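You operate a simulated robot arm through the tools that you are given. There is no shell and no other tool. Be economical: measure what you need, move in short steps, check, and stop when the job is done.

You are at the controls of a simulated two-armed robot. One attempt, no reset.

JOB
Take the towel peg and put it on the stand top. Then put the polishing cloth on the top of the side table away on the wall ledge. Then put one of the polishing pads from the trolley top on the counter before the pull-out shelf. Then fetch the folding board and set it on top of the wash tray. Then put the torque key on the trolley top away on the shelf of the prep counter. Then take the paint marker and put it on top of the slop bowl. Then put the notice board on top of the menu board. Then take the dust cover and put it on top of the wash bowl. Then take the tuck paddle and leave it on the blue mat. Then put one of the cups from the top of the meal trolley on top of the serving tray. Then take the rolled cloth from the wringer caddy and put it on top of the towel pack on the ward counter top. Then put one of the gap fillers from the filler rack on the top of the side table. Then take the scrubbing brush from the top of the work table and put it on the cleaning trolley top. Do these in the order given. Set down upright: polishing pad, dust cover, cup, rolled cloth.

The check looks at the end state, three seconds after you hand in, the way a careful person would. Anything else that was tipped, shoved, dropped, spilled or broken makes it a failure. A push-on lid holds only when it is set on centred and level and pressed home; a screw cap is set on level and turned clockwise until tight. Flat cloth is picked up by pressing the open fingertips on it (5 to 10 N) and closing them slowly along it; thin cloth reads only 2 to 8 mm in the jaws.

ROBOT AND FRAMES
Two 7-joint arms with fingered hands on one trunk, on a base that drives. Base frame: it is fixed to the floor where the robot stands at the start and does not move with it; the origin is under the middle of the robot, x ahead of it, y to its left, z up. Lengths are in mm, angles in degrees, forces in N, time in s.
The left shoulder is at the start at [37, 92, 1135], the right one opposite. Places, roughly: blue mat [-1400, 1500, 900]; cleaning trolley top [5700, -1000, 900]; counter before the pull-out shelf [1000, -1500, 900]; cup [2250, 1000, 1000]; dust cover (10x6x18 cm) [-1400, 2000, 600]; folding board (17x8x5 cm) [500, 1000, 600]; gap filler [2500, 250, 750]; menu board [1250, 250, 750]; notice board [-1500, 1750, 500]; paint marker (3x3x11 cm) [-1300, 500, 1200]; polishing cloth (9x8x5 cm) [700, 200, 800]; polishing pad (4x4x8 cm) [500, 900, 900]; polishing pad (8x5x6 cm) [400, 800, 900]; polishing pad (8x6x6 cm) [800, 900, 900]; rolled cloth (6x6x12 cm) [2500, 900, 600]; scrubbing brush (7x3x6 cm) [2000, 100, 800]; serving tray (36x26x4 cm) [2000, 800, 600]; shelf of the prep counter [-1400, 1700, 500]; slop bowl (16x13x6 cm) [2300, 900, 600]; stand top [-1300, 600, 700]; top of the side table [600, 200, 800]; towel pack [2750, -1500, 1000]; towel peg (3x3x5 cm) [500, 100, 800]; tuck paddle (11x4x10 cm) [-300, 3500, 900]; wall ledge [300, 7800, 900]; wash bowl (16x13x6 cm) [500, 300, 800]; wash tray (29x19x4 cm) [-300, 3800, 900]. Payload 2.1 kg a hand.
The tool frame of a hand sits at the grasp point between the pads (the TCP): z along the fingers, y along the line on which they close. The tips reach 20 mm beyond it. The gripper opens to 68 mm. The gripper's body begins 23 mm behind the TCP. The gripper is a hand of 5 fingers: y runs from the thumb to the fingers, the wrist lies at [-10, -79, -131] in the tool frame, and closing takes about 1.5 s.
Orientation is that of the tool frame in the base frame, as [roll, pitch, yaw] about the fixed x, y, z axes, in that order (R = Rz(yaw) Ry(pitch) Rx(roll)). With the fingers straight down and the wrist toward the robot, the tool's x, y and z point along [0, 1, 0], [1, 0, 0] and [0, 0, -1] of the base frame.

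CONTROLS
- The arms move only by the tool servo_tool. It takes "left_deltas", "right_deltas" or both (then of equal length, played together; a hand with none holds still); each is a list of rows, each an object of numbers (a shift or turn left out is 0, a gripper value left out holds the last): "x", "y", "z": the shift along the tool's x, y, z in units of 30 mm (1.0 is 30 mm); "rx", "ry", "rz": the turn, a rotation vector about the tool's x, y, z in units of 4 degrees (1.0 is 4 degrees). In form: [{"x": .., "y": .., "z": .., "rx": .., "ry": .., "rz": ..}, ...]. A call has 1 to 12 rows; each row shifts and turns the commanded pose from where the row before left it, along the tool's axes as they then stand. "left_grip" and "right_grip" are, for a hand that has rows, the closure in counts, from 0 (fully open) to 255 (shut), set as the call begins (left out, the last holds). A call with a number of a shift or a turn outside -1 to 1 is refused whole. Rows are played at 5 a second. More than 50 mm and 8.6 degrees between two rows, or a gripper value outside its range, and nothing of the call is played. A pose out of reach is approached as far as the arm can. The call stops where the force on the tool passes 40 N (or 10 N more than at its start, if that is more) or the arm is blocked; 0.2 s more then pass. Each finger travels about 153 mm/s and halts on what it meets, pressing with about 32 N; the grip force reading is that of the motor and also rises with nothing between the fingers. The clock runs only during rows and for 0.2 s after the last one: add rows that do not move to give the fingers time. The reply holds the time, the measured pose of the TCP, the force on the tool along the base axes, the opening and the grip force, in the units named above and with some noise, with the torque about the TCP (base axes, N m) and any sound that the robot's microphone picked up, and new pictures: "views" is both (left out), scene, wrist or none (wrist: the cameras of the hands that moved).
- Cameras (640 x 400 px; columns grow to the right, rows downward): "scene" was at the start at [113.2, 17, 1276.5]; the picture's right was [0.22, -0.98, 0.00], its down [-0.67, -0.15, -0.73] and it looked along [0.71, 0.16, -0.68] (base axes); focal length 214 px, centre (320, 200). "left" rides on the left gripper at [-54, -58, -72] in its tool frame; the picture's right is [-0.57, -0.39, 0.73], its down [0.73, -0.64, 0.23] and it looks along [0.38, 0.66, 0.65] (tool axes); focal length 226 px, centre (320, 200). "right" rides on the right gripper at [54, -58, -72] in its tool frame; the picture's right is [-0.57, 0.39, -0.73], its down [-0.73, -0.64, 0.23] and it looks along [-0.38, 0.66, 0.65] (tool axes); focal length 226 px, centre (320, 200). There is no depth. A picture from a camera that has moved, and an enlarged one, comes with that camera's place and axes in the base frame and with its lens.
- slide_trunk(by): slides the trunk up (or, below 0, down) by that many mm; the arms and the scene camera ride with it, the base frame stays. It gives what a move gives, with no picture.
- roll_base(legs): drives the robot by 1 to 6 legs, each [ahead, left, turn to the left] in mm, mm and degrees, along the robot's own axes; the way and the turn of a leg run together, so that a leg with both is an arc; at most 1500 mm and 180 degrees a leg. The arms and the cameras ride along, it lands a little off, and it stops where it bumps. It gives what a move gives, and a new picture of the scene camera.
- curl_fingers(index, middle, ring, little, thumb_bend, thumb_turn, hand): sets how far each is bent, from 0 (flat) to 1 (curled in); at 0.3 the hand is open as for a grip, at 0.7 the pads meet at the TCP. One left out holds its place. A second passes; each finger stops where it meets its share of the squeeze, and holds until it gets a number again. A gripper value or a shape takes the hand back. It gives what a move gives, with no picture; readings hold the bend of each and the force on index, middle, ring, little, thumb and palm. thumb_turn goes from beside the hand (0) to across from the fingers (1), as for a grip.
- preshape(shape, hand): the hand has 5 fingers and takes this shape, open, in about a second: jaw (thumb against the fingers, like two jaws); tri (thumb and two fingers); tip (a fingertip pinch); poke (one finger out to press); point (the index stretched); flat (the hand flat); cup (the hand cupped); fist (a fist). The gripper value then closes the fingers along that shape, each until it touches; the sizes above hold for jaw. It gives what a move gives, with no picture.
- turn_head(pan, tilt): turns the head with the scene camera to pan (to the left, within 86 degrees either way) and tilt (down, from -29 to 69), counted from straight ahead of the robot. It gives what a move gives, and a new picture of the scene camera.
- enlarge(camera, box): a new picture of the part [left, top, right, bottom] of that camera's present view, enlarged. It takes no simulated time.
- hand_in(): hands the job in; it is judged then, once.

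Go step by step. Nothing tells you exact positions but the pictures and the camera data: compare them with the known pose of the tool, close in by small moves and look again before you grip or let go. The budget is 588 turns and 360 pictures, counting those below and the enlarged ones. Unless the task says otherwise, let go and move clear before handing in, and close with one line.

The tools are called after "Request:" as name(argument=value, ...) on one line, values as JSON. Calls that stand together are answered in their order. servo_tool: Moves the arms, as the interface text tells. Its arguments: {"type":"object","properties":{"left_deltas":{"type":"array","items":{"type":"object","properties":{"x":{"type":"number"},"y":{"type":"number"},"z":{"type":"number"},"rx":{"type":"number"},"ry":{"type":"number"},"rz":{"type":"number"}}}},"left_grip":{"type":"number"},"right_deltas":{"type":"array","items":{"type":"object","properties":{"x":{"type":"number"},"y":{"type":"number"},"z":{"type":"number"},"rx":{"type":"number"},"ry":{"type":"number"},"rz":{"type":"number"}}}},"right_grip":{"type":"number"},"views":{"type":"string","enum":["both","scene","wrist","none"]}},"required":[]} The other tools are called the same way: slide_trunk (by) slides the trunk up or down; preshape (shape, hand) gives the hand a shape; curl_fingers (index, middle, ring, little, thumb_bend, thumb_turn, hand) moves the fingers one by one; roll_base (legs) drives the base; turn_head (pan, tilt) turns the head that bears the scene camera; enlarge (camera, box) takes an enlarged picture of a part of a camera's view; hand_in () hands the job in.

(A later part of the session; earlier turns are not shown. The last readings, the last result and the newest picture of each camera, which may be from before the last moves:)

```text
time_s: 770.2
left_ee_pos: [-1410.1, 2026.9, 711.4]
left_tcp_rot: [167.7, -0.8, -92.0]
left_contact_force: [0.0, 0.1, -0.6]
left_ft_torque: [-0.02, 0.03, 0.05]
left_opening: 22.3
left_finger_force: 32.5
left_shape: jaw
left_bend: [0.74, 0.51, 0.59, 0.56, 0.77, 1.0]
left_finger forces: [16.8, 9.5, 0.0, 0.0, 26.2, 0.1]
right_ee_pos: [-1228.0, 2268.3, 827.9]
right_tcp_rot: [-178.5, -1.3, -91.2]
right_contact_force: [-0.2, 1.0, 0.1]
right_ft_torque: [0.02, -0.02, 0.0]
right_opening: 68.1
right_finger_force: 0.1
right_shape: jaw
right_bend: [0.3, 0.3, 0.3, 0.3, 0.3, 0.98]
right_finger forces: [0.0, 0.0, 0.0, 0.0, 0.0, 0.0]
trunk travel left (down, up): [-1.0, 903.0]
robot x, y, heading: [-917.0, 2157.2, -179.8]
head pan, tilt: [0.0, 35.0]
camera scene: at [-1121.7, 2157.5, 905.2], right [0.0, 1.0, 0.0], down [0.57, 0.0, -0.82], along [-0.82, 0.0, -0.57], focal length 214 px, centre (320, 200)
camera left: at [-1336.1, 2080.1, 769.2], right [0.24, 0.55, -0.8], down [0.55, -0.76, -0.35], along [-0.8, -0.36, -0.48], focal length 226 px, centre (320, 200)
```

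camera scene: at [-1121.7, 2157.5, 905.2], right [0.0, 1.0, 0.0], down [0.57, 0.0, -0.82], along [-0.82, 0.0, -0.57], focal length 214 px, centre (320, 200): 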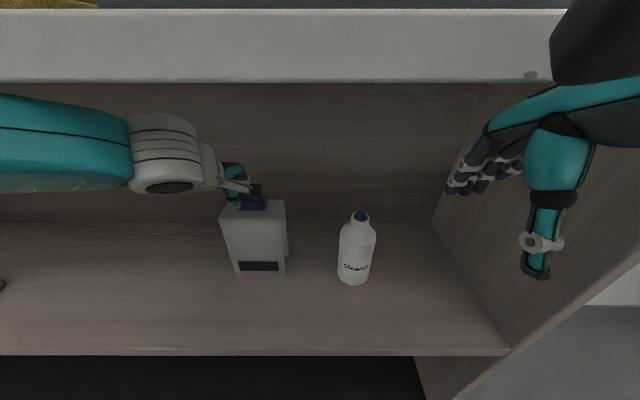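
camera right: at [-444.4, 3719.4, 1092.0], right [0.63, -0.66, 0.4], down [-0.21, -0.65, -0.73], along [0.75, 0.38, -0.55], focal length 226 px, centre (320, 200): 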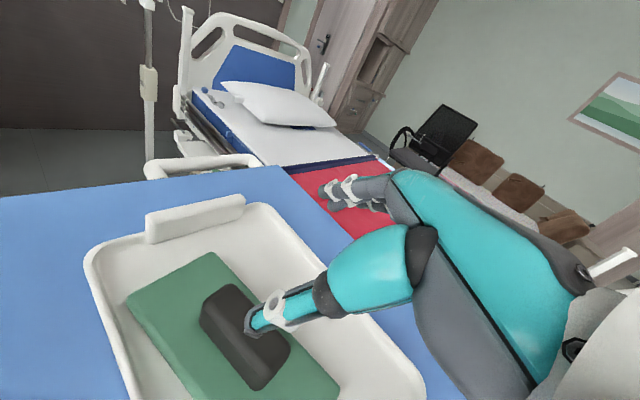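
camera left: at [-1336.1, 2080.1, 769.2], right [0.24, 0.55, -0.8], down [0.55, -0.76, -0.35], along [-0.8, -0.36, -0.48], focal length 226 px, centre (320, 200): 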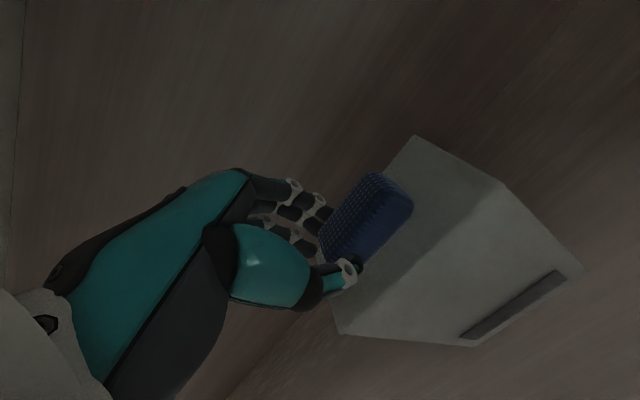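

The cover is clear of the shelf by about 10 mm. I'll draw it straight back with the base.

Request:
roll_base(legs=[[-60, 0, 0]])

Request:
roll_base(legs=[[-250, 0, 0]])

```text
time_s: 771.1
left_ee_pos: [-1350.8, 2027.2, 719.0]
left_tcp_rot: [166.9, -0.7, -91.8]
left_contact_force: [0.3, -0.7, -0.1]
left_ft_torque: [-0.02, 0.02, -0.01]
left_opening: 22.4
left_finger_force: 32.1
left_shape: jaw
left_bend: [0.74, 0.51, 0.59, 0.56, 0.77, 1.0]
left_finger forces: [16.8, 9.4, 0.0, 0.0, 26.4, 0.1]
right_ee_pos: [-1168.8, 2266.7, 830.8]
right_tcp_rot: [-178.5, -1.3, -91.3]
right_contact_force: [0.3, 0.0, 0.1]
right_ft_torque: [-0.01, 0.0, -0.02]
right_opening: 68.0
right_finger_force: 0.2
right_shape: jaw
right_bend: [0.3, 0.3, 0.3, 0.3, 0.3, 0.98]
right_finger forces: [0.0, 0.1, 0.0, 0.0, 0.0, 0.0]
trunk travel left (down, up): [-1.0, 903.0]
robot x, y, heading: [-857.4, 2158.5, -179.9]
head pan, tilt: [0.0, 35.0]
camera scene: at [-1060.9, 2157.3, 907.2], right [0.0, 1.0, 0.0], down [0.57, 0.0, -0.82], along [-0.82, 0.0, -0.57], focal length 214 px, centre (320, 200)
```

scene: 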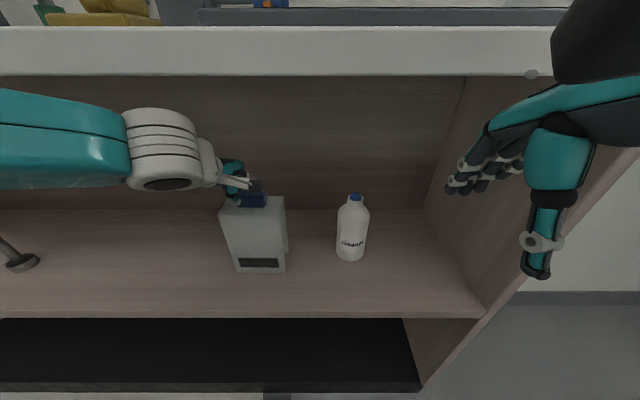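

```text
time_s: 773.0
left_ee_pos: [-1101.1, 2027.2, 718.9]
left_tcp_rot: [166.9, -0.9, -91.9]
left_contact_force: [0.1, 0.4, -0.2]
left_ft_torque: [-0.01, 0.03, -0.01]
left_opening: 22.4
left_finger_force: 31.9
left_shape: jaw
left_bend: [0.74, 0.51, 0.59, 0.56, 0.77, 1.0]
left_finger forces: [16.9, 9.5, 0.0, 0.0, 26.4, 0.0]
right_ee_pos: [-918.8, 2267.9, 830.6]
right_tcp_rot: [-178.6, -1.3, -91.3]
right_contact_force: [0.2, 0.6, -0.2]
right_ft_torque: [0.01, 0.02, -0.04]
right_opening: 67.8
right_finger_force: 0.1
right_shape: jaw
right_bend: [0.3, 0.3, 0.3, 0.3, 0.3, 0.98]
right_finger forces: [0.1, 0.0, 0.1, 0.1, 0.0, 0.0]
trunk travel left (down, up): [-1.0, 903.0]
robot x, y, heading: [-610.0, 2158.2, 180.0]
head pan, tilt: [0.0, 35.0]
camera scene: at [-810.4, 2157.5, 907.1], right [0.0, 1.0, 0.0], down [0.57, 0.0, -0.82], along [-0.82, 0.0, -0.57], focal length 214 px, centre (320, 200)
```

scene: 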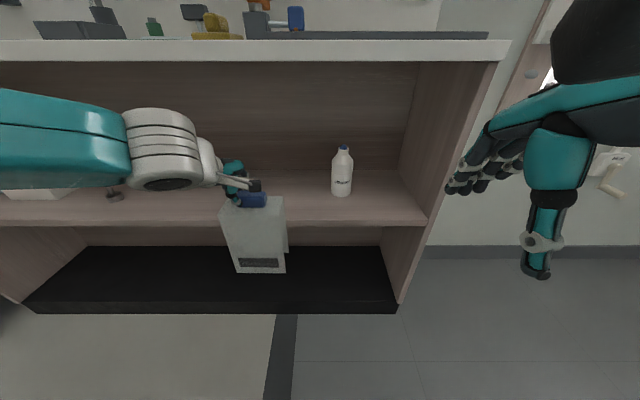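

The cover is out and upright. I'll retract the arm, raise the trunk, and carry it to the side table's west end where the wash bowl stands.

Request:
servo_tool(left_deltas=[{"y": -0.9}, {"y": -0.9}, {"y": -0.9}, {"y": -0.9}, {"y": -0.9}, {}], views="none")

Request:
slide_trunk(by=390)

Request:
roll_base(legs=[[-280, 0, 0], [0, 1500, 0], [0, 455, 0], [0, 0, 180], [250, 0, 0]])

```text
time_s: 774.4
left_ee_pos: [-981.8, 2024.3, 692.1]
left_tcp_rot: [167.1, -0.8, -92.0]
left_contact_force: [0.5, -0.4, -0.1]
left_ft_torque: [-0.04, 0.0, -0.03]
left_opening: 22.5
left_finger_force: 32.4
left_shape: jaw
left_bend: [0.74, 0.51, 0.59, 0.56, 0.77, 1.0]
left_finger forces: [17.0, 9.6, 0.0, 0.0, 26.7, 0.0]
left hand out of reach, approached as far as the arm can: row 5
right_ee_pos: [-918.1, 2267.8, 829.0]
right_tcp_rot: [-178.7, -1.3, -91.3]
right_contact_force: [0.9, 0.7, -0.9]
right_ft_torque: [0.02, 0.01, 0.01]
right_opening: 68.0
right_finger_force: 0.1
right_shape: jaw
right_bend: [0.3, 0.3, 0.3, 0.3, 0.3, 0.98]
right_finger forces: [0.0, 0.1, 0.1, 0.1, 0.0, 0.0]
trunk travel left (down, up): [-1.0, 903.0]
robot x, y, heading: [-610.1, 2154.4, 179.8]
head pan, tilt: [0.0, 35.0]
```

```text
time_s: 778.1
left_ee_pos: [-983.8, 2024.1, 1081.4]
left_tcp_rot: [166.9, -0.7, -91.9]
left_contact_force: [-0.9, -0.2, -0.2]
left_ft_torque: [0.02, -0.03, 0.02]
left_opening: 22.3
left_finger_force: 32.2
left_shape: jaw
left_bend: [0.74, 0.51, 0.59, 0.56, 0.77, 1.0]
left_finger forces: [17.1, 9.8, 0.1, 0.1, 26.8, 0.0]
right_ee_pos: [-918.1, 2266.8, 1219.9]
right_tcp_rot: [-178.6, -1.3, -91.3]
right_contact_force: [0.5, -0.1, -0.2]
right_ft_torque: [0.0, -0.01, -0.03]
right_opening: 67.9
right_finger_force: 0.0
right_shape: jaw
right_bend: [0.3, 0.3, 0.3, 0.3, 0.3, 0.98]
right_finger forces: [0.1, 0.0, 0.1, 0.1, 0.1, 0.0]
trunk travel left (down, up): [-391.0, 513.0]
robot x, y, heading: [-611.0, 2159.1, 180.2]
head pan, tilt: [0.0, 35.0]
```

```text
time_s: 798.2
left_ee_pos: [293.0, 353.0, 1081.9]
left_tcp_rot: [166.9, -0.8, 89.4]
left_contact_force: [-0.8, -0.7, 0.2]
left_ft_torque: [0.02, 0.0, -0.03]
left_opening: 22.1
left_finger_force: 32.5
left_shape: jaw
left_bend: [0.74, 0.51, 0.59, 0.56, 0.78, 1.0]
left_finger forces: [16.6, 9.1, 0.0, 0.0, 25.9, 0.0]
right_ee_pos: [233.6, 107.1, 1220.1]
right_tcp_rot: [-178.6, -1.4, 90.0]
right_contact_force: [0.4, -0.4, 0.3]
right_ft_torque: [0.02, 0.0, -0.01]
right_opening: 67.9
right_finger_force: 0.1
right_shape: jaw
right_bend: [0.3, 0.3, 0.3, 0.3, 0.3, 0.98]
right_finger forces: [0.0, 0.0, 0.0, 0.0, 0.0, 0.0]
trunk travel left (down, up): [-391.0, 513.0]
robot x, y, heading: [-83.2, 207.2, 1.5]
head pan, tilt: [0.0, 35.0]
camera scene: at [39.6, 211.2, 1304.6], right [0.02, -1.0, 0.0], down [-0.57, -0.01, -0.82], along [0.82, 0.02, -0.57], focal length 214 px, centre (320, 200)
```

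scene: 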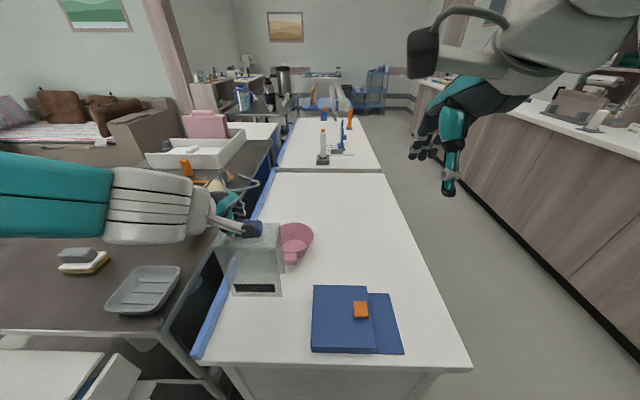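

The pink wash bowl is at about [505, 300]. I'll move up so the cover can be brought over it.

Request:
roll_base(legs=[[88, -48, -1.5]])

Request:
servo_tool(left_deltas=[{"y": 0.8, "z": 0.18}, {"y": 0.8, "z": 0.18}, {"y": 0.8, "z": 0.18}, {"y": 0.8, "z": 0.18}, {}], views="wrist")

```text
time_s: 799.4
left_ee_pos: [384.7, 295.5, 1082.4]
left_tcp_rot: [166.9, -0.9, 87.9]
left_contact_force: [-0.6, -0.2, -0.5]
left_ft_torque: [0.01, -0.03, 0.05]
left_opening: 22.1
left_finger_force: 32.2
left_shape: jaw
left_bend: [0.74, 0.51, 0.59, 0.56, 0.78, 1.0]
left_finger forces: [16.6, 9.2, 0.0, 0.0, 26.0, 0.0]
right_ee_pos: [318.4, 51.0, 1219.9]
right_tcp_rot: [-178.7, -1.3, 88.4]
right_contact_force: [0.1, -0.7, -0.3]
right_ft_torque: [-0.01, -0.03, -0.03]
right_opening: 68.0
right_finger_force: 0.1
right_shape: jaw
right_bend: [0.3, 0.3, 0.3, 0.3, 0.3, 0.98]
right_finger forces: [0.0, 0.0, 0.1, 0.1, 0.0, 0.0]
trunk travel left (down, up): [-391.0, 513.0]
robot x, y, heading: [8.7, 159.0, -0.2]
head pan, tilt: [0.0, 35.0]
camera scene: at [127.9, 160.4, 1304.6], right [0.0, -1.0, 0.0], down [-0.57, 0.0, -0.82], along [0.82, 0.0, -0.57], focal length 214 px, centre (320, 200)
```

scene: 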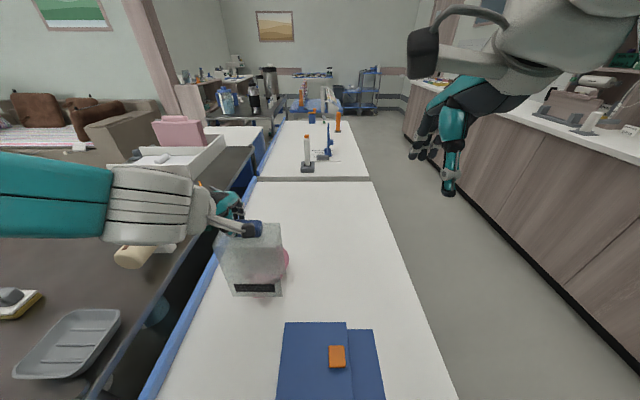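

```text
time_s: 800.6
left_ee_pos: [482.8, 292.2, 1083.5]
left_tcp_rot: [166.9, -0.8, 87.9]
left_contact_force: [0.4, 0.7, 0.6]
left_ft_torque: [-0.01, 0.03, 0.03]
left_opening: 22.4
left_finger_force: 32.0
left_shape: jaw
left_bend: [0.74, 0.51, 0.59, 0.56, 0.78, 1.0]
left_finger forces: [16.9, 9.3, 0.0, 0.0, 26.3, 0.0]
right_ee_pos: [318.6, 52.0, 1219.7]
right_tcp_rot: [-178.5, -1.4, 88.4]
right_contact_force: [0.1, -0.1, -1.1]
right_ft_torque: [0.0, -0.01, -0.01]
right_opening: 68.0
right_finger_force: 0.0
right_shape: jaw
right_bend: [0.3, 0.3, 0.3, 0.3, 0.3, 0.98]
right_finger forces: [0.0, 0.0, 0.0, 0.0, 0.1, 0.0]
trunk travel left (down, up): [-391.0, 513.0]
robot x, y, heading: [9.5, 160.7, -0.7]
head pan, tilt: [0.0, 35.0]
camera left: at [407.9, 239.3, 1138.8], right [-0.23, -0.55, -0.8], down [-0.54, 0.76, -0.36], along [0.81, 0.35, -0.47], focal length 226 px, centre (320, 200)
```

left: 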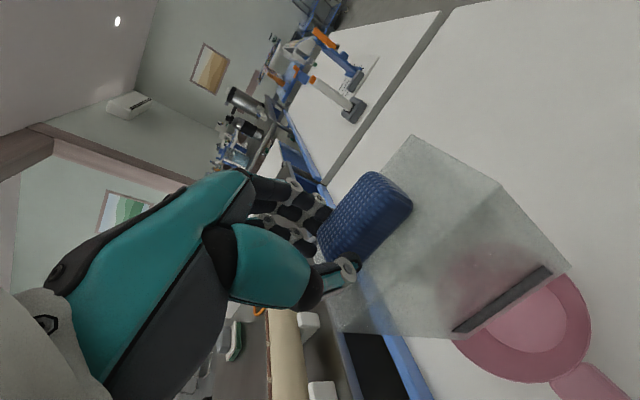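

By several estimates the bowl's centre is near [486, 300], and the cover is centred over it within 5 mm. I'll lower with the trunk, then slowly with the arm.

Request:
slide_trunk(by=-30)

Request:
servo_tool(left_deltas=[{"y": -0.03, "z": 0.13}, {"y": -0.03, "z": 0.13}, {"y": -0.03, "z": 0.13}, {"y": -0.03, "z": 0.13}, {"y": -0.03, "z": 0.13}, {"y": -0.03, "z": 0.13}, {}], views="wrist")

```text
time_s: 801.3
left_ee_pos: [481.6, 292.7, 1053.4]
left_tcp_rot: [166.9, -0.8, 87.9]
left_contact_force: [0.6, -0.2, -0.6]
left_ft_torque: [0.03, 0.0, -0.04]
left_opening: 22.5
left_finger_force: 32.0
left_shape: jaw
left_bend: [0.74, 0.51, 0.59, 0.56, 0.78, 1.0]
left_finger forces: [16.9, 9.3, 0.0, 0.0, 26.3, 0.0]
right_ee_pos: [319.1, 51.2, 1189.9]
right_tcp_rot: [-178.5, -1.2, 88.5]
right_contact_force: [0.3, 0.6, -0.2]
right_ft_torque: [0.02, 0.0, -0.01]
right_opening: 67.8
right_finger_force: 0.0
right_shape: jaw
right_bend: [0.3, 0.3, 0.3, 0.3, 0.3, 0.98]
right_finger forces: [0.0, 0.0, 0.0, 0.0, 0.1, 0.0]
trunk travel left (down, up): [-361.0, 543.0]
robot x, y, heading: [7.1, 162.8, -0.2]
head pan, tilt: [0.0, 35.0]
```

```text
time_s: 802.9
left_ee_pos: [480.4, 292.8, 1030.2]
left_tcp_rot: [166.6, -0.8, 87.9]
left_contact_force: [0.9, 4.8, 31.6]
left_ft_torque: [0.11, -0.61, 0.15]
left_opening: 32.4
left_finger_force: 32.1
left_shape: jaw
left_bend: [0.25, 0.39, 0.59, 0.56, 0.88, 1.0]
left_finger forces: [15.7, 14.7, 0.1, 0.0, 29.4, 0.0]
right_ee_pos: [316.6, 51.6, 1189.6]
right_tcp_rot: [-178.6, -1.4, 88.4]
right_contact_force: [0.1, -0.6, 0.1]
right_ft_torque: [0.02, 0.01, -0.01]
right_opening: 67.9
right_finger_force: 0.0
right_shape: jaw
right_bend: [0.3, 0.3, 0.3, 0.3, 0.3, 0.98]
right_finger forces: [0.1, 0.1, 0.0, 0.0, 0.1, 0.0]
trunk travel left (down, up): [-361.0, 543.0]
robot x, y, heading: [2.5, 165.4, -0.1]
head pan, tilt: [0.0, 35.0]
camera left: at [405.9, 239.4, 1086.8], right [-0.23, -0.55, -0.81], down [-0.54, 0.76, -0.36], along [0.81, 0.35, -0.47], focal length 226 px, centre (320, 200)
```

left: 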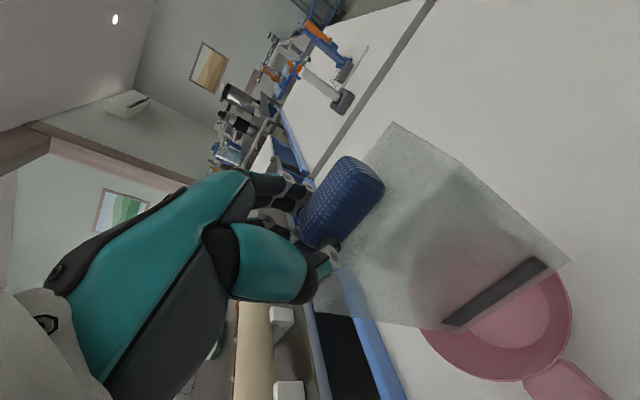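

The cover hangs tilted about 8°, so it touched the far rim. I'll lift, rotate it upright, and re-centre over the bowl at [497, 302].

Request:
servo_tool(left_deltas=[{"y": 0.1, "z": -0.45}, {"y": 0.1, "z": -0.45}, {"rx": 0.9}, {"rx": 0.9}, {"y": 0.43, "x": 0.47}, {}], views="both")

```text
time_s: 804.3
left_ee_pos: [495.8, 304.3, 1056.7]
left_tcp_rot: [174.1, -0.8, 87.9]
left_contact_force: [0.0, -0.4, -0.8]
left_ft_torque: [-0.02, 0.01, -0.03]
left_opening: 16.4
left_finger_force: 32.1
left_shape: jaw
left_bend: [0.75, 0.75, 0.59, 0.56, 0.83, 0.83]
left_finger forces: [28.7, 3.0, 0.1, 0.0, 27.6, 0.1]
right_ee_pos: [320.2, 52.1, 1189.3]
right_tcp_rot: [-178.6, -1.3, 88.5]
right_contact_force: [-0.6, -0.2, -1.2]
right_ft_torque: [0.0, -0.02, 0.01]
right_opening: 68.2
right_finger_force: 0.2
right_shape: jaw
right_bend: [0.3, 0.3, 0.3, 0.3, 0.3, 0.98]
right_finger forces: [0.1, 0.1, 0.0, 0.0, 0.0, 0.0]
trunk travel left (down, up): [-361.0, 543.0]
robot x, y, heading: [9.7, 161.3, -0.4]
head pan, tilt: [0.0, 35.0]
camera scene: at [131.3, 160.7, 1274.4], right [0.0, -1.0, 0.0], down [-0.57, 0.0, -0.82], along [0.82, 0.0, -0.57], focal length 214 px, centre (320, 200)
camera left: at [428.6, 252.1, 1122.8], right [-0.33, -0.54, -0.77], down [-0.59, 0.76, -0.28], along [0.74, 0.36, -0.57], focal length 226 px, centre (320, 200)
```

scene: 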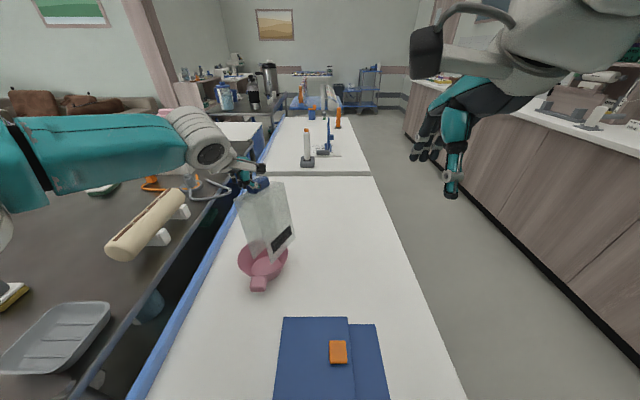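
left: 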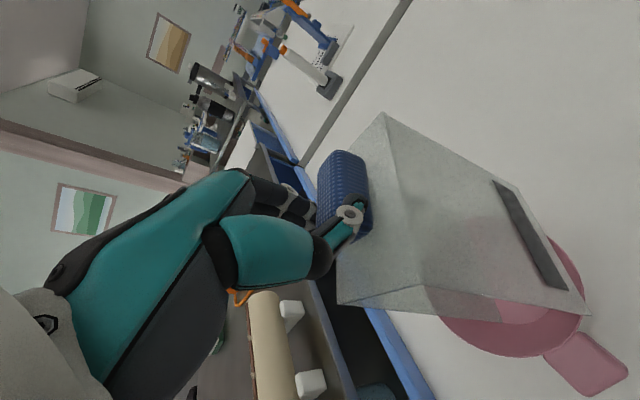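

The cover turned about 20° in my grip when it touched. I'll rotate the hand to bring it upright again and check.

Request:
servo_tool(left_deltas=[{"ry": 1, "z": -0.3}, {"ry": 1}, {"ry": 1}, {"ry": 1}, {"ry": 1}, {}], views="both")

```text
time_s: 805.7
left_ee_pos: [484.1, 314.6, 1067.7]
left_tcp_rot: [173.5, -20.7, 90.0]
left_contact_force: [0.2, 0.3, -0.7]
left_ft_torque: [-0.04, 0.02, 0.02]
left_opening: 15.9
left_finger_force: 32.4
left_shape: jaw
left_bend: [0.75, 0.75, 0.59, 0.56, 0.83, 0.82]
left_finger forces: [29.1, 3.5, 0.1, 0.0, 28.8, 0.0]
left hand out of reach, approached as far as the arm can: row 3, 4, 5
right_ee_pos: [319.2, 51.0, 1189.9]
right_tcp_rot: [-178.6, -1.3, 88.5]
right_contact_force: [1.1, -0.2, 0.1]
right_ft_torque: [-0.03, 0.0, 0.01]
right_opening: 68.1
right_finger_force: 0.1
right_shape: jaw
right_bend: [0.3, 0.3, 0.3, 0.3, 0.3, 0.98]
right_finger forces: [0.0, 0.0, 0.0, 0.0, 0.1, 0.0]
trunk travel left (down, up): [-361.0, 543.0]
robot x, y, heading: [10.7, 162.1, -0.6]
head pan, tilt: [0.0, 35.0]
camera scene: at [131.3, 160.6, 1274.4], right [0.0, -1.0, 0.0], down [-0.57, 0.0, -0.82], along [0.82, 0.0, -0.57], focal length 214 px, centre (320, 200)
camera left: at [418.1, 239.5, 1108.4], right [-0.3, -0.26, -0.92], down [-0.61, 0.79, -0.02], along [0.73, 0.55, -0.4], focal length 226 px, centre (320, 200)
```

scene: 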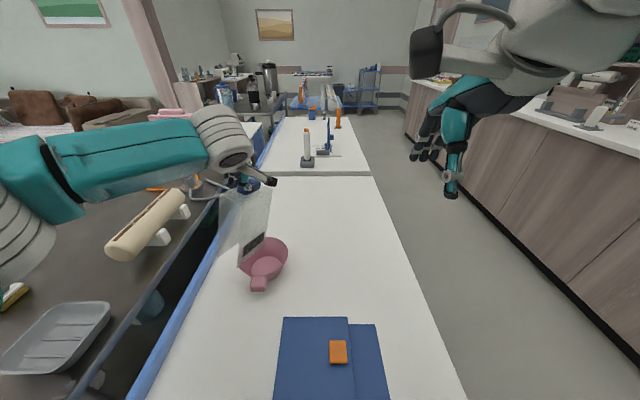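
left: 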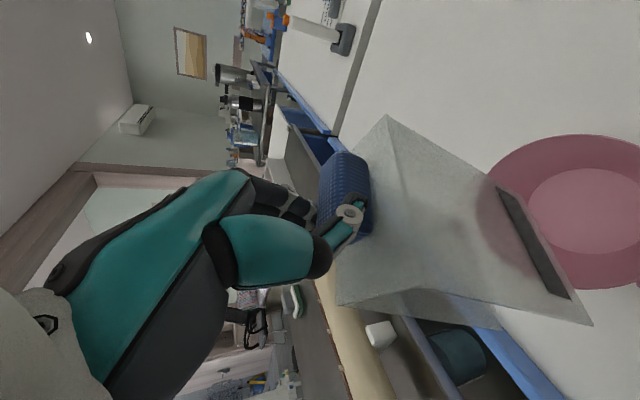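

I misread a yaw as a roll. From edge vanishing points the needed correction is smaller, so I'll apply that and check again.

Request:
servo_tool(left_deltas=[{"ry": -1}, {"ry": -1}, {"ry": -1}, {"ry": -0.3, "rx": -0.5}, {"rx": -0.9}, {"rx": -0.9}, {}], views="both")

```text
time_s: 807.3
left_ee_pos: [482.7, 314.8, 1065.9]
left_tcp_rot: [164.8, -7.6, 88.6]
left_contact_force: [0.7, -0.6, -0.7]
left_ft_torque: [0.03, -0.01, -0.03]
left_opening: 15.8
left_finger_force: 31.5
left_shape: jaw
left_bend: [0.75, 0.75, 0.59, 0.56, 0.83, 0.82]
left_finger forces: [29.7, 3.4, 0.0, 0.1, 29.5, 0.1]
right_ee_pos: [319.0, 51.6, 1190.1]
right_tcp_rot: [-178.6, -1.3, 88.5]
right_contact_force: [-0.5, -0.4, -0.3]
right_ft_torque: [-0.03, -0.03, 0.01]
right_opening: 67.7
right_finger_force: 0.0
right_shape: jaw
right_bend: [0.3, 0.3, 0.3, 0.3, 0.3, 0.98]
right_finger forces: [0.0, 0.0, 0.0, 0.0, 0.0, 0.0]
trunk travel left (down, up): [-361.0, 543.0]
robot x, y, heading: [9.7, 158.8, -0.2]
head pan, tilt: [0.0, 35.0]
camera scene: at [131.2, 160.7, 1274.4], right [0.0, -1.0, 0.0], down [-0.57, 0.0, -0.82], along [0.82, 0.0, -0.57], focal length 214 px, centre (320, 200)
camera left: at [407.6, 254.4, 1113.4], right [-0.19, -0.45, -0.87], down [-0.54, 0.79, -0.29], along [0.82, 0.41, -0.4], focal length 226 px, centre (320, 200)
```

scene: 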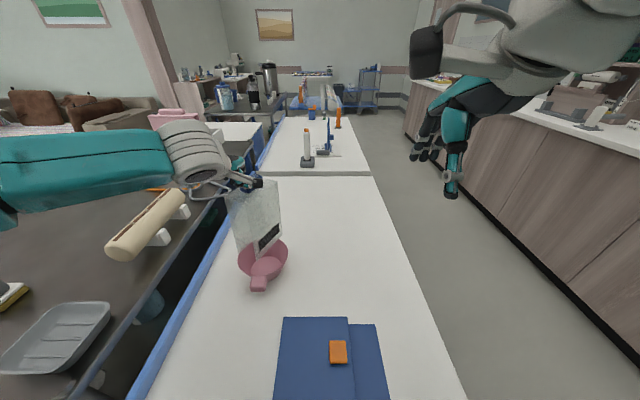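
left: 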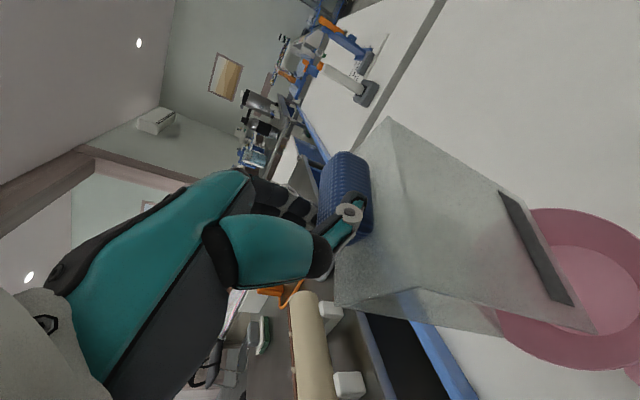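

The cover is upright now and its base is centred over the bowl within about 6 mm. I'll lower with the trunk, then gently.

Request:
servo_tool(left_deltas=[{"y": -0.2}, {}], views="none")

Request:
slide_trunk(by=-35)

Request:
servo_tool(left_deltas=[{"x": -0.016, "y": -0.031, "z": 0.115}, {"x": -0.016, "y": -0.031, "z": 0.115}, {"x": -0.016, "y": -0.031, "z": 0.115}, {}], views="none")

```text
time_s: 807.9
left_ee_pos: [478.5, 314.8, 1065.4]
left_tcp_rot: [164.8, -7.5, 88.6]
left_contact_force: [-0.1, -0.2, -0.7]
left_ft_torque: [0.04, 0.0, 0.0]
left_opening: 15.4
left_finger_force: 31.6
left_shape: jaw
left_bend: [0.75, 0.75, 0.59, 0.56, 0.83, 0.82]
left_finger forces: [29.7, 3.5, 0.0, 0.0, 29.4, 0.1]
right_ee_pos: [317.9, 52.1, 1190.2]
right_tcp_rot: [-178.5, -1.3, 88.4]
right_contact_force: [0.3, 0.3, -0.2]
right_ft_torque: [0.03, -0.03, -0.02]
right_opening: 68.0
right_finger_force: 0.1
right_shape: jaw
right_bend: [0.3, 0.3, 0.3, 0.3, 0.3, 0.98]
right_finger forces: [0.0, 0.1, 0.1, 0.0, 0.1, 0.0]
trunk travel left (down, up): [-361.0, 543.0]
robot x, y, heading: [9.3, 158.6, -0.6]
head pan, tilt: [0.0, 35.0]
```

```text
time_s: 808.7
left_ee_pos: [476.1, 314.4, 1032.8]
left_tcp_rot: [164.4, -7.5, 88.8]
left_contact_force: [-3.8, 2.1, 23.8]
left_ft_torque: [-0.23, -0.31, -0.05]
left_opening: 16.6
left_finger_force: 31.5
left_shape: jaw
left_bend: [0.75, 0.76, 0.59, 0.56, 0.85, 0.81]
left_finger forces: [34.6, 3.0, 0.0, 0.1, 32.5, 0.1]
right_ee_pos: [315.9, 51.9, 1155.4]
right_tcp_rot: [-178.8, -1.3, 88.4]
right_contact_force: [0.6, 0.4, 0.4]
right_ft_torque: [-0.01, 0.01, -0.01]
right_opening: 68.4
right_finger_force: 0.1
right_shape: jaw
right_bend: [0.3, 0.3, 0.3, 0.3, 0.3, 0.98]
right_finger forces: [0.0, 0.0, 0.1, 0.0, 0.1, 0.0]
trunk travel left (down, up): [-326.0, 578.0]
robot x, y, heading: [9.7, 160.8, -0.2]
head pan, tilt: [0.0, 35.0]
```

```text
time_s: 809.3
left_ee_pos: [478.1, 312.5, 1030.2]
left_tcp_rot: [164.0, -7.4, 88.7]
left_contact_force: [-4.3, 1.7, 26.8]
left_ft_torque: [-0.29, -0.42, -0.01]
left_opening: 17.0
left_finger_force: 32.0
left_shape: jaw
left_bend: [0.76, 0.75, 0.59, 0.56, 0.86, 0.8]
left_finger forces: [33.0, 3.8, 0.1, 0.1, 31.7, 0.0]
right_ee_pos: [317.3, 51.7, 1155.6]
right_tcp_rot: [-178.7, -1.4, 88.5]
right_contact_force: [0.5, -0.5, 0.2]
right_ft_torque: [0.0, 0.03, 0.01]
right_opening: 68.2
right_finger_force: 0.0
right_shape: jaw
right_bend: [0.3, 0.3, 0.3, 0.3, 0.3, 0.98]
right_finger forces: [0.0, 0.0, 0.0, 0.1, 0.0, 0.0]
trunk travel left (down, up): [-326.0, 578.0]
robot x, y, heading: [7.4, 161.1, 0.1]
head pan, tilt: [0.0, 35.0]
stopped in row 2 (left hand): the force on the tool passed its limit (the readings are from after the stop); the commanded pose is now the measured one
```

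Contact at rim height, as with the marker earlier. Before letting go I'll check that it stands upright and centred.

Request:
servo_tool(left_deltas=[{"x": 0.006, "y": 0.012, "z": -0.045}, {}], views="both")

```text
time_s: 809.9
left_ee_pos: [476.8, 314.6, 1029.4]
left_tcp_rot: [164.3, -7.5, 88.6]
left_contact_force: [-4.7, 2.3, 28.7]
left_ft_torque: [-0.32, -0.46, -0.02]
left_opening: 17.4
left_finger_force: 31.7
left_shape: jaw
left_bend: [0.76, 0.75, 0.59, 0.56, 0.86, 0.8]
left_finger forces: [33.7, 3.6, 0.0, 0.1, 32.1, 0.0]
right_ee_pos: [315.8, 51.0, 1155.9]
right_tcp_rot: [-178.8, -1.4, 88.5]
right_contact_force: [0.0, -0.4, -0.6]
right_ft_torque: [0.03, -0.02, -0.02]
right_opening: 68.1
right_finger_force: 0.1
right_shape: jaw
right_bend: [0.3, 0.3, 0.3, 0.3, 0.3, 0.98]
right_finger forces: [0.0, 0.1, 0.0, 0.0, 0.0, 0.0]
trunk travel left (down, up): [-326.0, 578.0]
robot x, y, heading: [10.2, 158.9, -0.0]
head pan, tilt: [0.0, 35.0]
camera scene: at [133.1, 160.3, 1239.6], right [0.0, -1.0, 0.0], down [-0.57, 0.0, -0.82], along [0.82, 0.0, -0.57], focal length 214 px, centre (320, 200)
camera left: at [399.9, 254.1, 1075.7], right [-0.19, -0.45, -0.87], down [-0.54, 0.79, -0.3], along [0.82, 0.41, -0.39], focal length 226 px, centre (320, 200)
```

scene: 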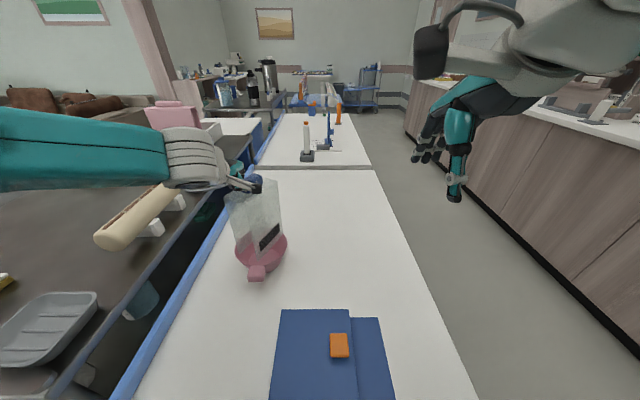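
left: 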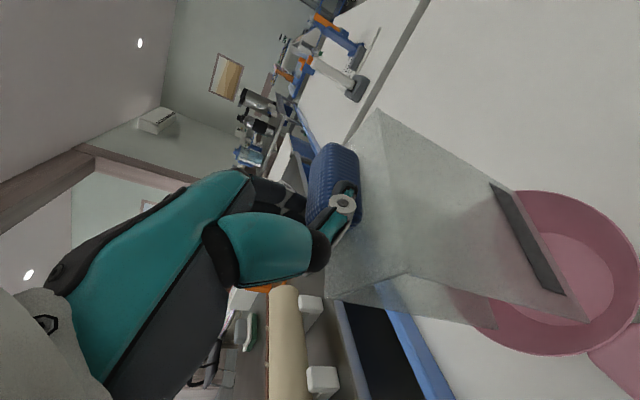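

It is upright within about 2° and centred within 8 mm. I'll ease the pressure and open slowly.

Request:
servo_tool(left_deltas=[{"x": 0.013, "y": 0.026, "z": -0.096}, {}], views="none")

Request:
servo_tool(left_deltas=[{}, {}, {}, {}], left_grip=140, views="none")

Request:
servo_tool(left_deltas=[{}, {}, {}, {}, {}], left_grip=0, views="wrist")

```text
time_s: 810.5
left_ee_pos: [478.2, 313.4, 1030.6]
left_tcp_rot: [164.5, -7.5, 88.6]
left_contact_force: [-2.0, 0.2, 16.5]
left_ft_torque: [-0.21, -0.3, 0.0]
left_opening: 17.0
left_finger_force: 31.9
left_shape: jaw
left_bend: [0.76, 0.75, 0.59, 0.56, 0.86, 0.81]
left_finger forces: [30.8, 3.7, 0.1, 0.1, 30.4, 0.0]
right_ee_pos: [317.6, 52.2, 1155.6]
right_tcp_rot: [-178.7, -1.2, 88.5]
right_contact_force: [0.4, -1.0, -0.5]
right_ft_torque: [-0.04, 0.04, -0.03]
right_opening: 68.1
right_finger_force: 0.2
right_shape: jaw
right_bend: [0.3, 0.3, 0.3, 0.3, 0.3, 0.98]
right_finger forces: [0.0, 0.0, 0.0, 0.0, 0.1, 0.0]
trunk travel left (down, up): [-326.0, 578.0]
robot x, y, heading: [12.0, 164.4, -0.3]
head pan, tilt: [0.0, 35.0]
```

```text
time_s: 811.5
left_ee_pos: [477.5, 313.2, 1031.7]
left_tcp_rot: [164.4, -7.5, 88.6]
left_contact_force: [-1.8, -2.5, 13.7]
left_ft_torque: [-0.15, 0.15, 0.03]
left_opening: 30.6
left_finger_force: 0.0
left_shape: jaw
left_bend: [0.74, 0.46, 0.44, 0.42, 0.82, 0.98]
left_finger forces: [1.2, 0.5, 0.0, 0.0, 15.6, 0.1]
right_ee_pos: [317.2, 51.2, 1154.9]
right_tcp_rot: [-178.7, -1.2, 88.4]
right_contact_force: [0.2, -0.5, -0.4]
right_ft_torque: [0.0, 0.01, 0.01]
right_opening: 68.1
right_finger_force: 0.0
right_shape: jaw
right_bend: [0.3, 0.3, 0.3, 0.3, 0.3, 0.98]
right_finger forces: [0.0, 0.1, 0.0, 0.0, 0.0, 0.0]
trunk travel left (down, up): [-326.0, 578.0]
robot x, y, heading: [8.3, 163.7, -0.4]
head pan, tilt: [0.0, 35.0]
```

```text
time_s: 812.7
left_ee_pos: [476.0, 313.2, 1032.4]
left_tcp_rot: [164.2, -7.6, 88.6]
left_contact_force: [-3.5, -4.2, 37.5]
left_ft_torque: [-0.18, 0.25, 0.01]
left_opening: 40.8
left_finger_force: 0.1
left_shape: jaw
left_bend: [0.3, 0.3, 0.3, 0.3, 0.64, 1.0]
left_finger forces: [0.0, 0.0, 0.0, 0.1, 41.1, 0.1]
right_ee_pos: [316.2, 50.2, 1156.1]
right_tcp_rot: [-178.7, -1.4, 88.4]
right_contact_force: [-0.1, -0.6, -0.5]
right_ft_torque: [0.02, -0.02, 0.0]
right_opening: 67.9
right_finger_force: 0.1
right_shape: jaw
right_bend: [0.3, 0.3, 0.3, 0.3, 0.3, 0.98]
right_finger forces: [0.1, 0.1, 0.1, 0.0, 0.0, 0.0]
trunk travel left (down, up): [-326.0, 578.0]
robot x, y, heading: [9.6, 159.3, -0.1]
head pan, tilt: [0.0, 35.0]
camera left: at [399.4, 252.8, 1078.7], right [-0.19, -0.45, -0.87], down [-0.54, 0.79, -0.29], along [0.82, 0.41, -0.39], focal length 226 px, centre (320, 200)
```

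left: 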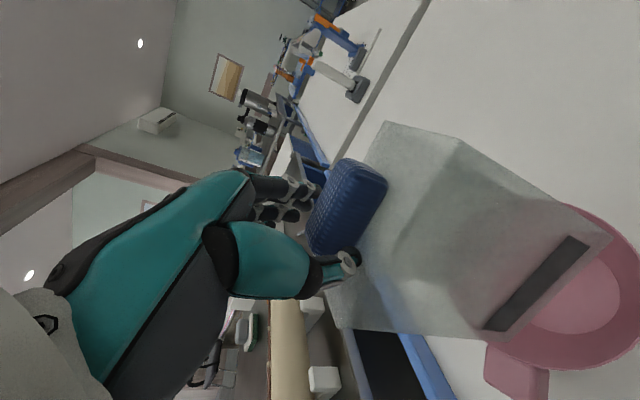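

Released, but the thumb presses on the cover's top. I'll rise straight up.

Request:
servo_tool(left_deltas=[{"x": 0.05, "y": 0.09, "z": -0.32}, {"x": 0.07, "y": 0.13, "z": -0.48}, {"x": 0.1, "y": 0.2, "z": -0.75}, {}], views="both")

```text
time_s: 813.7
left_ee_pos: [478.3, 314.7, 1078.5]
left_tcp_rot: [164.5, -7.4, 88.7]
left_contact_force: [0.9, 0.0, 0.9]
left_ft_torque: [-0.01, 0.02, -0.01]
left_opening: 67.8
left_finger_force: 0.0
left_shape: jaw
left_bend: [0.3, 0.3, 0.3, 0.3, 0.3, 0.98]
left_finger forces: [0.0, 0.1, 0.0, 0.0, 0.0, 0.0]
right_ee_pos: [318.9, 51.0, 1154.9]
right_tcp_rot: [-178.6, -1.3, 88.5]
right_contact_force: [-1.0, 0.8, 1.5]
right_ft_torque: [0.01, 0.0, -0.02]
right_opening: 67.9
right_finger_force: 0.1
right_shape: jaw
right_bend: [0.3, 0.3, 0.3, 0.3, 0.3, 0.98]
right_finger forces: [0.1, 0.0, 0.0, 0.0, 0.0, 0.0]
trunk travel left (down, up): [-326.0, 578.0]
robot x, y, heading: [11.8, 166.9, -0.2]
head pan, tilt: [0.0, 35.0]
camera scene: at [136.1, 160.7, 1239.1], right [0.0, -1.0, 0.0], down [-0.57, 0.0, -0.82], along [0.82, 0.0, -0.57], focal length 214 px, centre (320, 200)
camera left: at [402.3, 254.7, 1125.2], right [-0.19, -0.45, -0.87], down [-0.54, 0.79, -0.29], along [0.82, 0.41, -0.39], focal length 226 px, centre (320, 200)
```

scene: 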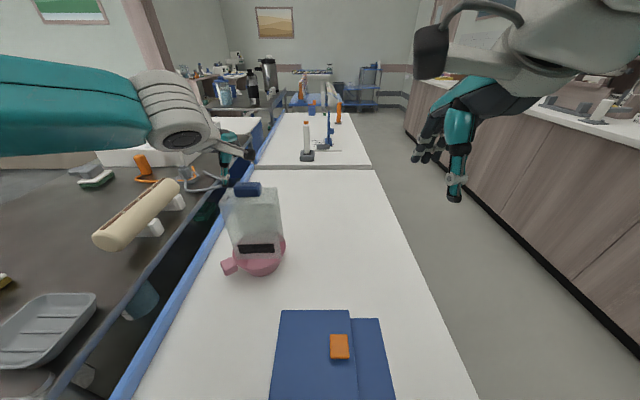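
left: 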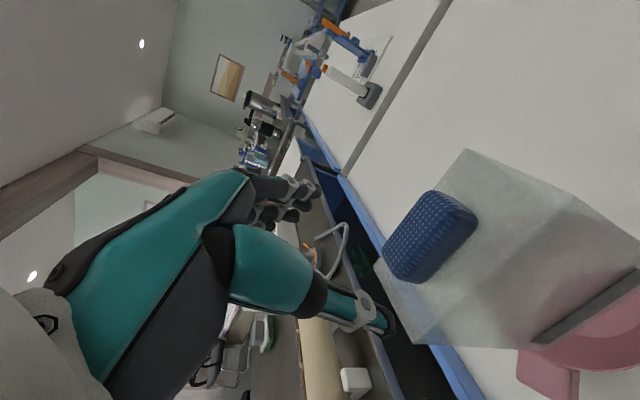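

Task 8 done: the cover stands on the bowl. Next the tuck paddle on the overbed table; I'll reset the hand and drive there.

Request:
servo_tool(left_deltas=[{"rx": 0.97, "ry": -0.46, "z": -0.7}, {"rx": 0.97, "ry": -0.46, "z": -0.7}, {"rx": 0.97, "ry": -0.46, "z": -0.5, "y": -0.6}, {"rx": 0.97, "ry": -0.46, "y": -0.9}, {"y": -0.9}, {"y": -0.9}, {"y": -0.9}, {}], views="none")

Request:
roll_base(legs=[[-345, 0, 0], [0, 0, 90], [1500, 0, 0], [740, 0, 0], [0, 640, 0], [990, 0, 0]])

Request:
roll_base(legs=[[0, 0, -90], [160, 0, 0]])

```text
time_s: 815.5
left_ee_pos: [340.3, 314.4, 1130.5]
left_tcp_rot: [-179.9, -0.3, 87.7]
left_contact_force: [0.3, 0.1, -0.4]
left_ft_torque: [0.02, -0.03, -0.03]
left_opening: 67.7
left_finger_force: 0.2
left_shape: jaw
left_bend: [0.3, 0.3, 0.3, 0.3, 0.3, 0.98]
left_finger forces: [0.0, 0.1, 0.1, 0.0, 0.1, 0.0]
right_ee_pos: [316.9, 51.2, 1153.4]
right_tcp_rot: [-178.6, -1.3, 88.4]
right_contact_force: [-0.7, 0.3, 0.6]
right_ft_torque: [0.01, 0.04, 0.0]
right_opening: 68.0
right_finger_force: 0.1
right_shape: jaw
right_bend: [0.3, 0.3, 0.3, 0.3, 0.3, 0.98]
right_finger forces: [0.1, 0.1, 0.0, 0.2, 0.0, 0.0]
trunk travel left (down, up): [-326.0, 578.0]
robot x, y, heading: [9.3, 157.6, -0.2]
head pan, tilt: [0.0, 35.0]
```

```text
time_s: 840.1
left_ee_pos: [-1031.3, 3747.4, 1130.0]
left_tcp_rot: [-180.0, -0.2, 175.7]
left_contact_force: [0.3, 0.0, 0.2]
left_ft_torque: [0.0, 0.01, -0.03]
left_opening: 67.6
left_finger_force: 0.0
left_shape: jaw
left_bend: [0.3, 0.3, 0.3, 0.3, 0.3, 0.98]
left_finger forces: [0.0, 0.0, 0.1, 0.1, 0.1, 0.1]
right_ee_pos: [-768.6, 3719.8, 1154.7]
right_tcp_rot: [-178.7, -1.3, 176.6]
right_contact_force: [0.1, 0.2, 0.0]
right_ft_torque: [0.03, -0.01, 0.01]
right_opening: 68.1
right_finger_force: 0.0
right_shape: jaw
right_bend: [0.3, 0.3, 0.3, 0.3, 0.3, 0.98]
right_finger forces: [0.1, 0.0, 0.1, 0.0, 0.0, 0.0]
trunk travel left (down, up): [-326.0, 578.0]
robot x, y, heading: [-890.4, 3409.1, 88.1]
head pan, tilt: [0.0, 35.0]
camera scene: at [-885.2, 3538.0, 1239.2], right [1.0, -0.04, 0.0], down [-0.02, -0.57, -0.82], along [0.03, 0.82, -0.57], focal length 214 px, centre (320, 200)
```

scene: 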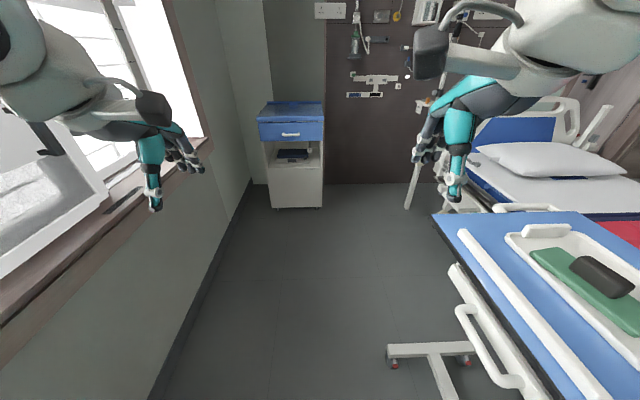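

```text
time_s: 845.3
left_ee_pos: [-395.1, 3552.5, 1129.7]
left_tcp_rot: [-180.0, -0.1, 86.2]
left_contact_force: [0.1, 0.6, 0.0]
left_ft_torque: [0.03, -0.01, 0.01]
left_opening: 68.0
left_finger_force: 0.0
left_shape: jaw
left_bend: [0.3, 0.3, 0.3, 0.3, 0.3, 0.98]
left_finger forces: [0.1, 0.0, 0.0, 0.0, 0.0, 0.0]
right_ee_pos: [-421.5, 3289.4, 1153.8]
right_tcp_rot: [-178.7, -1.2, 87.0]
right_contact_force: [-1.1, -0.1, 0.7]
right_ft_torque: [-0.01, 0.04, 0.01]
right_opening: 67.9
right_finger_force: 0.0
right_shape: jaw
right_bend: [0.3, 0.3, 0.3, 0.3, 0.3, 0.98]
right_finger forces: [0.1, 0.0, 0.0, 0.0, 0.1, 0.0]
trunk travel left (down, up): [-326.0, 578.0]
robot x, y, heading: [-727.8, 3407.3, -1.8]
head pan, tilt: [0.0, 35.0]
camera scene: at [-601.8, 3402.1, 1239.1], right [-0.03, -1.0, 0.0], down [-0.57, 0.02, -0.82], along [0.82, -0.02, -0.57], focal length 214 px, centre (320, 200)
```

scene: 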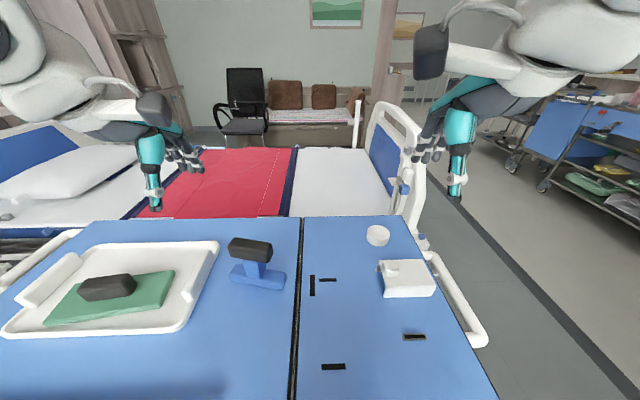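

The paddle stands at [-341, 3519], its black grip bar turned about 15°. I'll align above it and descend most of the way.

Request:
servo_tool(left_deltas=[{"x": -0.6, "y": 0.9}, {"x": -0.55, "y": 0.9}, {"rz": 0.85, "z": 0.8}, {"rz": 0.85, "z": 0.8}, {"rz": 0.8, "z": 0.8}, {"rz": 0.8, "z": 0.8}, {"z": 0.8}, {}], views="wrist")

```text
time_s: 847.1
left_ee_pos: [-343.7, 3513.4, 1010.0]
left_tcp_rot: [-179.8, -0.3, 73.0]
left_contact_force: [0.7, -0.6, -0.3]
left_ft_torque: [0.02, 0.01, -0.04]
left_opening: 67.7
left_finger_force: 0.1
left_shape: jaw
left_bend: [0.3, 0.3, 0.3, 0.3, 0.3, 0.98]
left_finger forces: [0.1, 0.0, 0.1, 0.0, 0.0, 0.1]
right_ee_pos: [-422.8, 3289.0, 1154.0]
right_tcp_rot: [-178.6, -1.2, 87.0]
right_contact_force: [-0.2, 0.6, 0.0]
right_ft_torque: [-0.01, 0.0, -0.03]
right_opening: 68.1
right_finger_force: 0.1
right_shape: jaw
right_bend: [0.3, 0.3, 0.3, 0.3, 0.3, 0.98]
right_finger forces: [0.1, 0.0, 0.0, 0.0, 0.0, 0.1]
trunk travel left (down, up): [-326.0, 578.0]
robot x, y, heading: [-727.2, 3403.8, -1.9]
head pan, tilt: [0.0, 35.0]
camera left: at [-414.9, 3478.2, 1081.9], right [-0.54, -0.43, -0.73], down [-0.4, 0.89, -0.23], along [0.74, 0.17, -0.65], focal length 226 px, centre (320, 200)
```

left: 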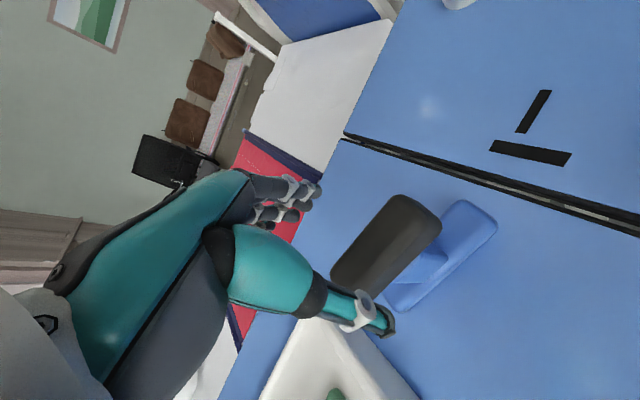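

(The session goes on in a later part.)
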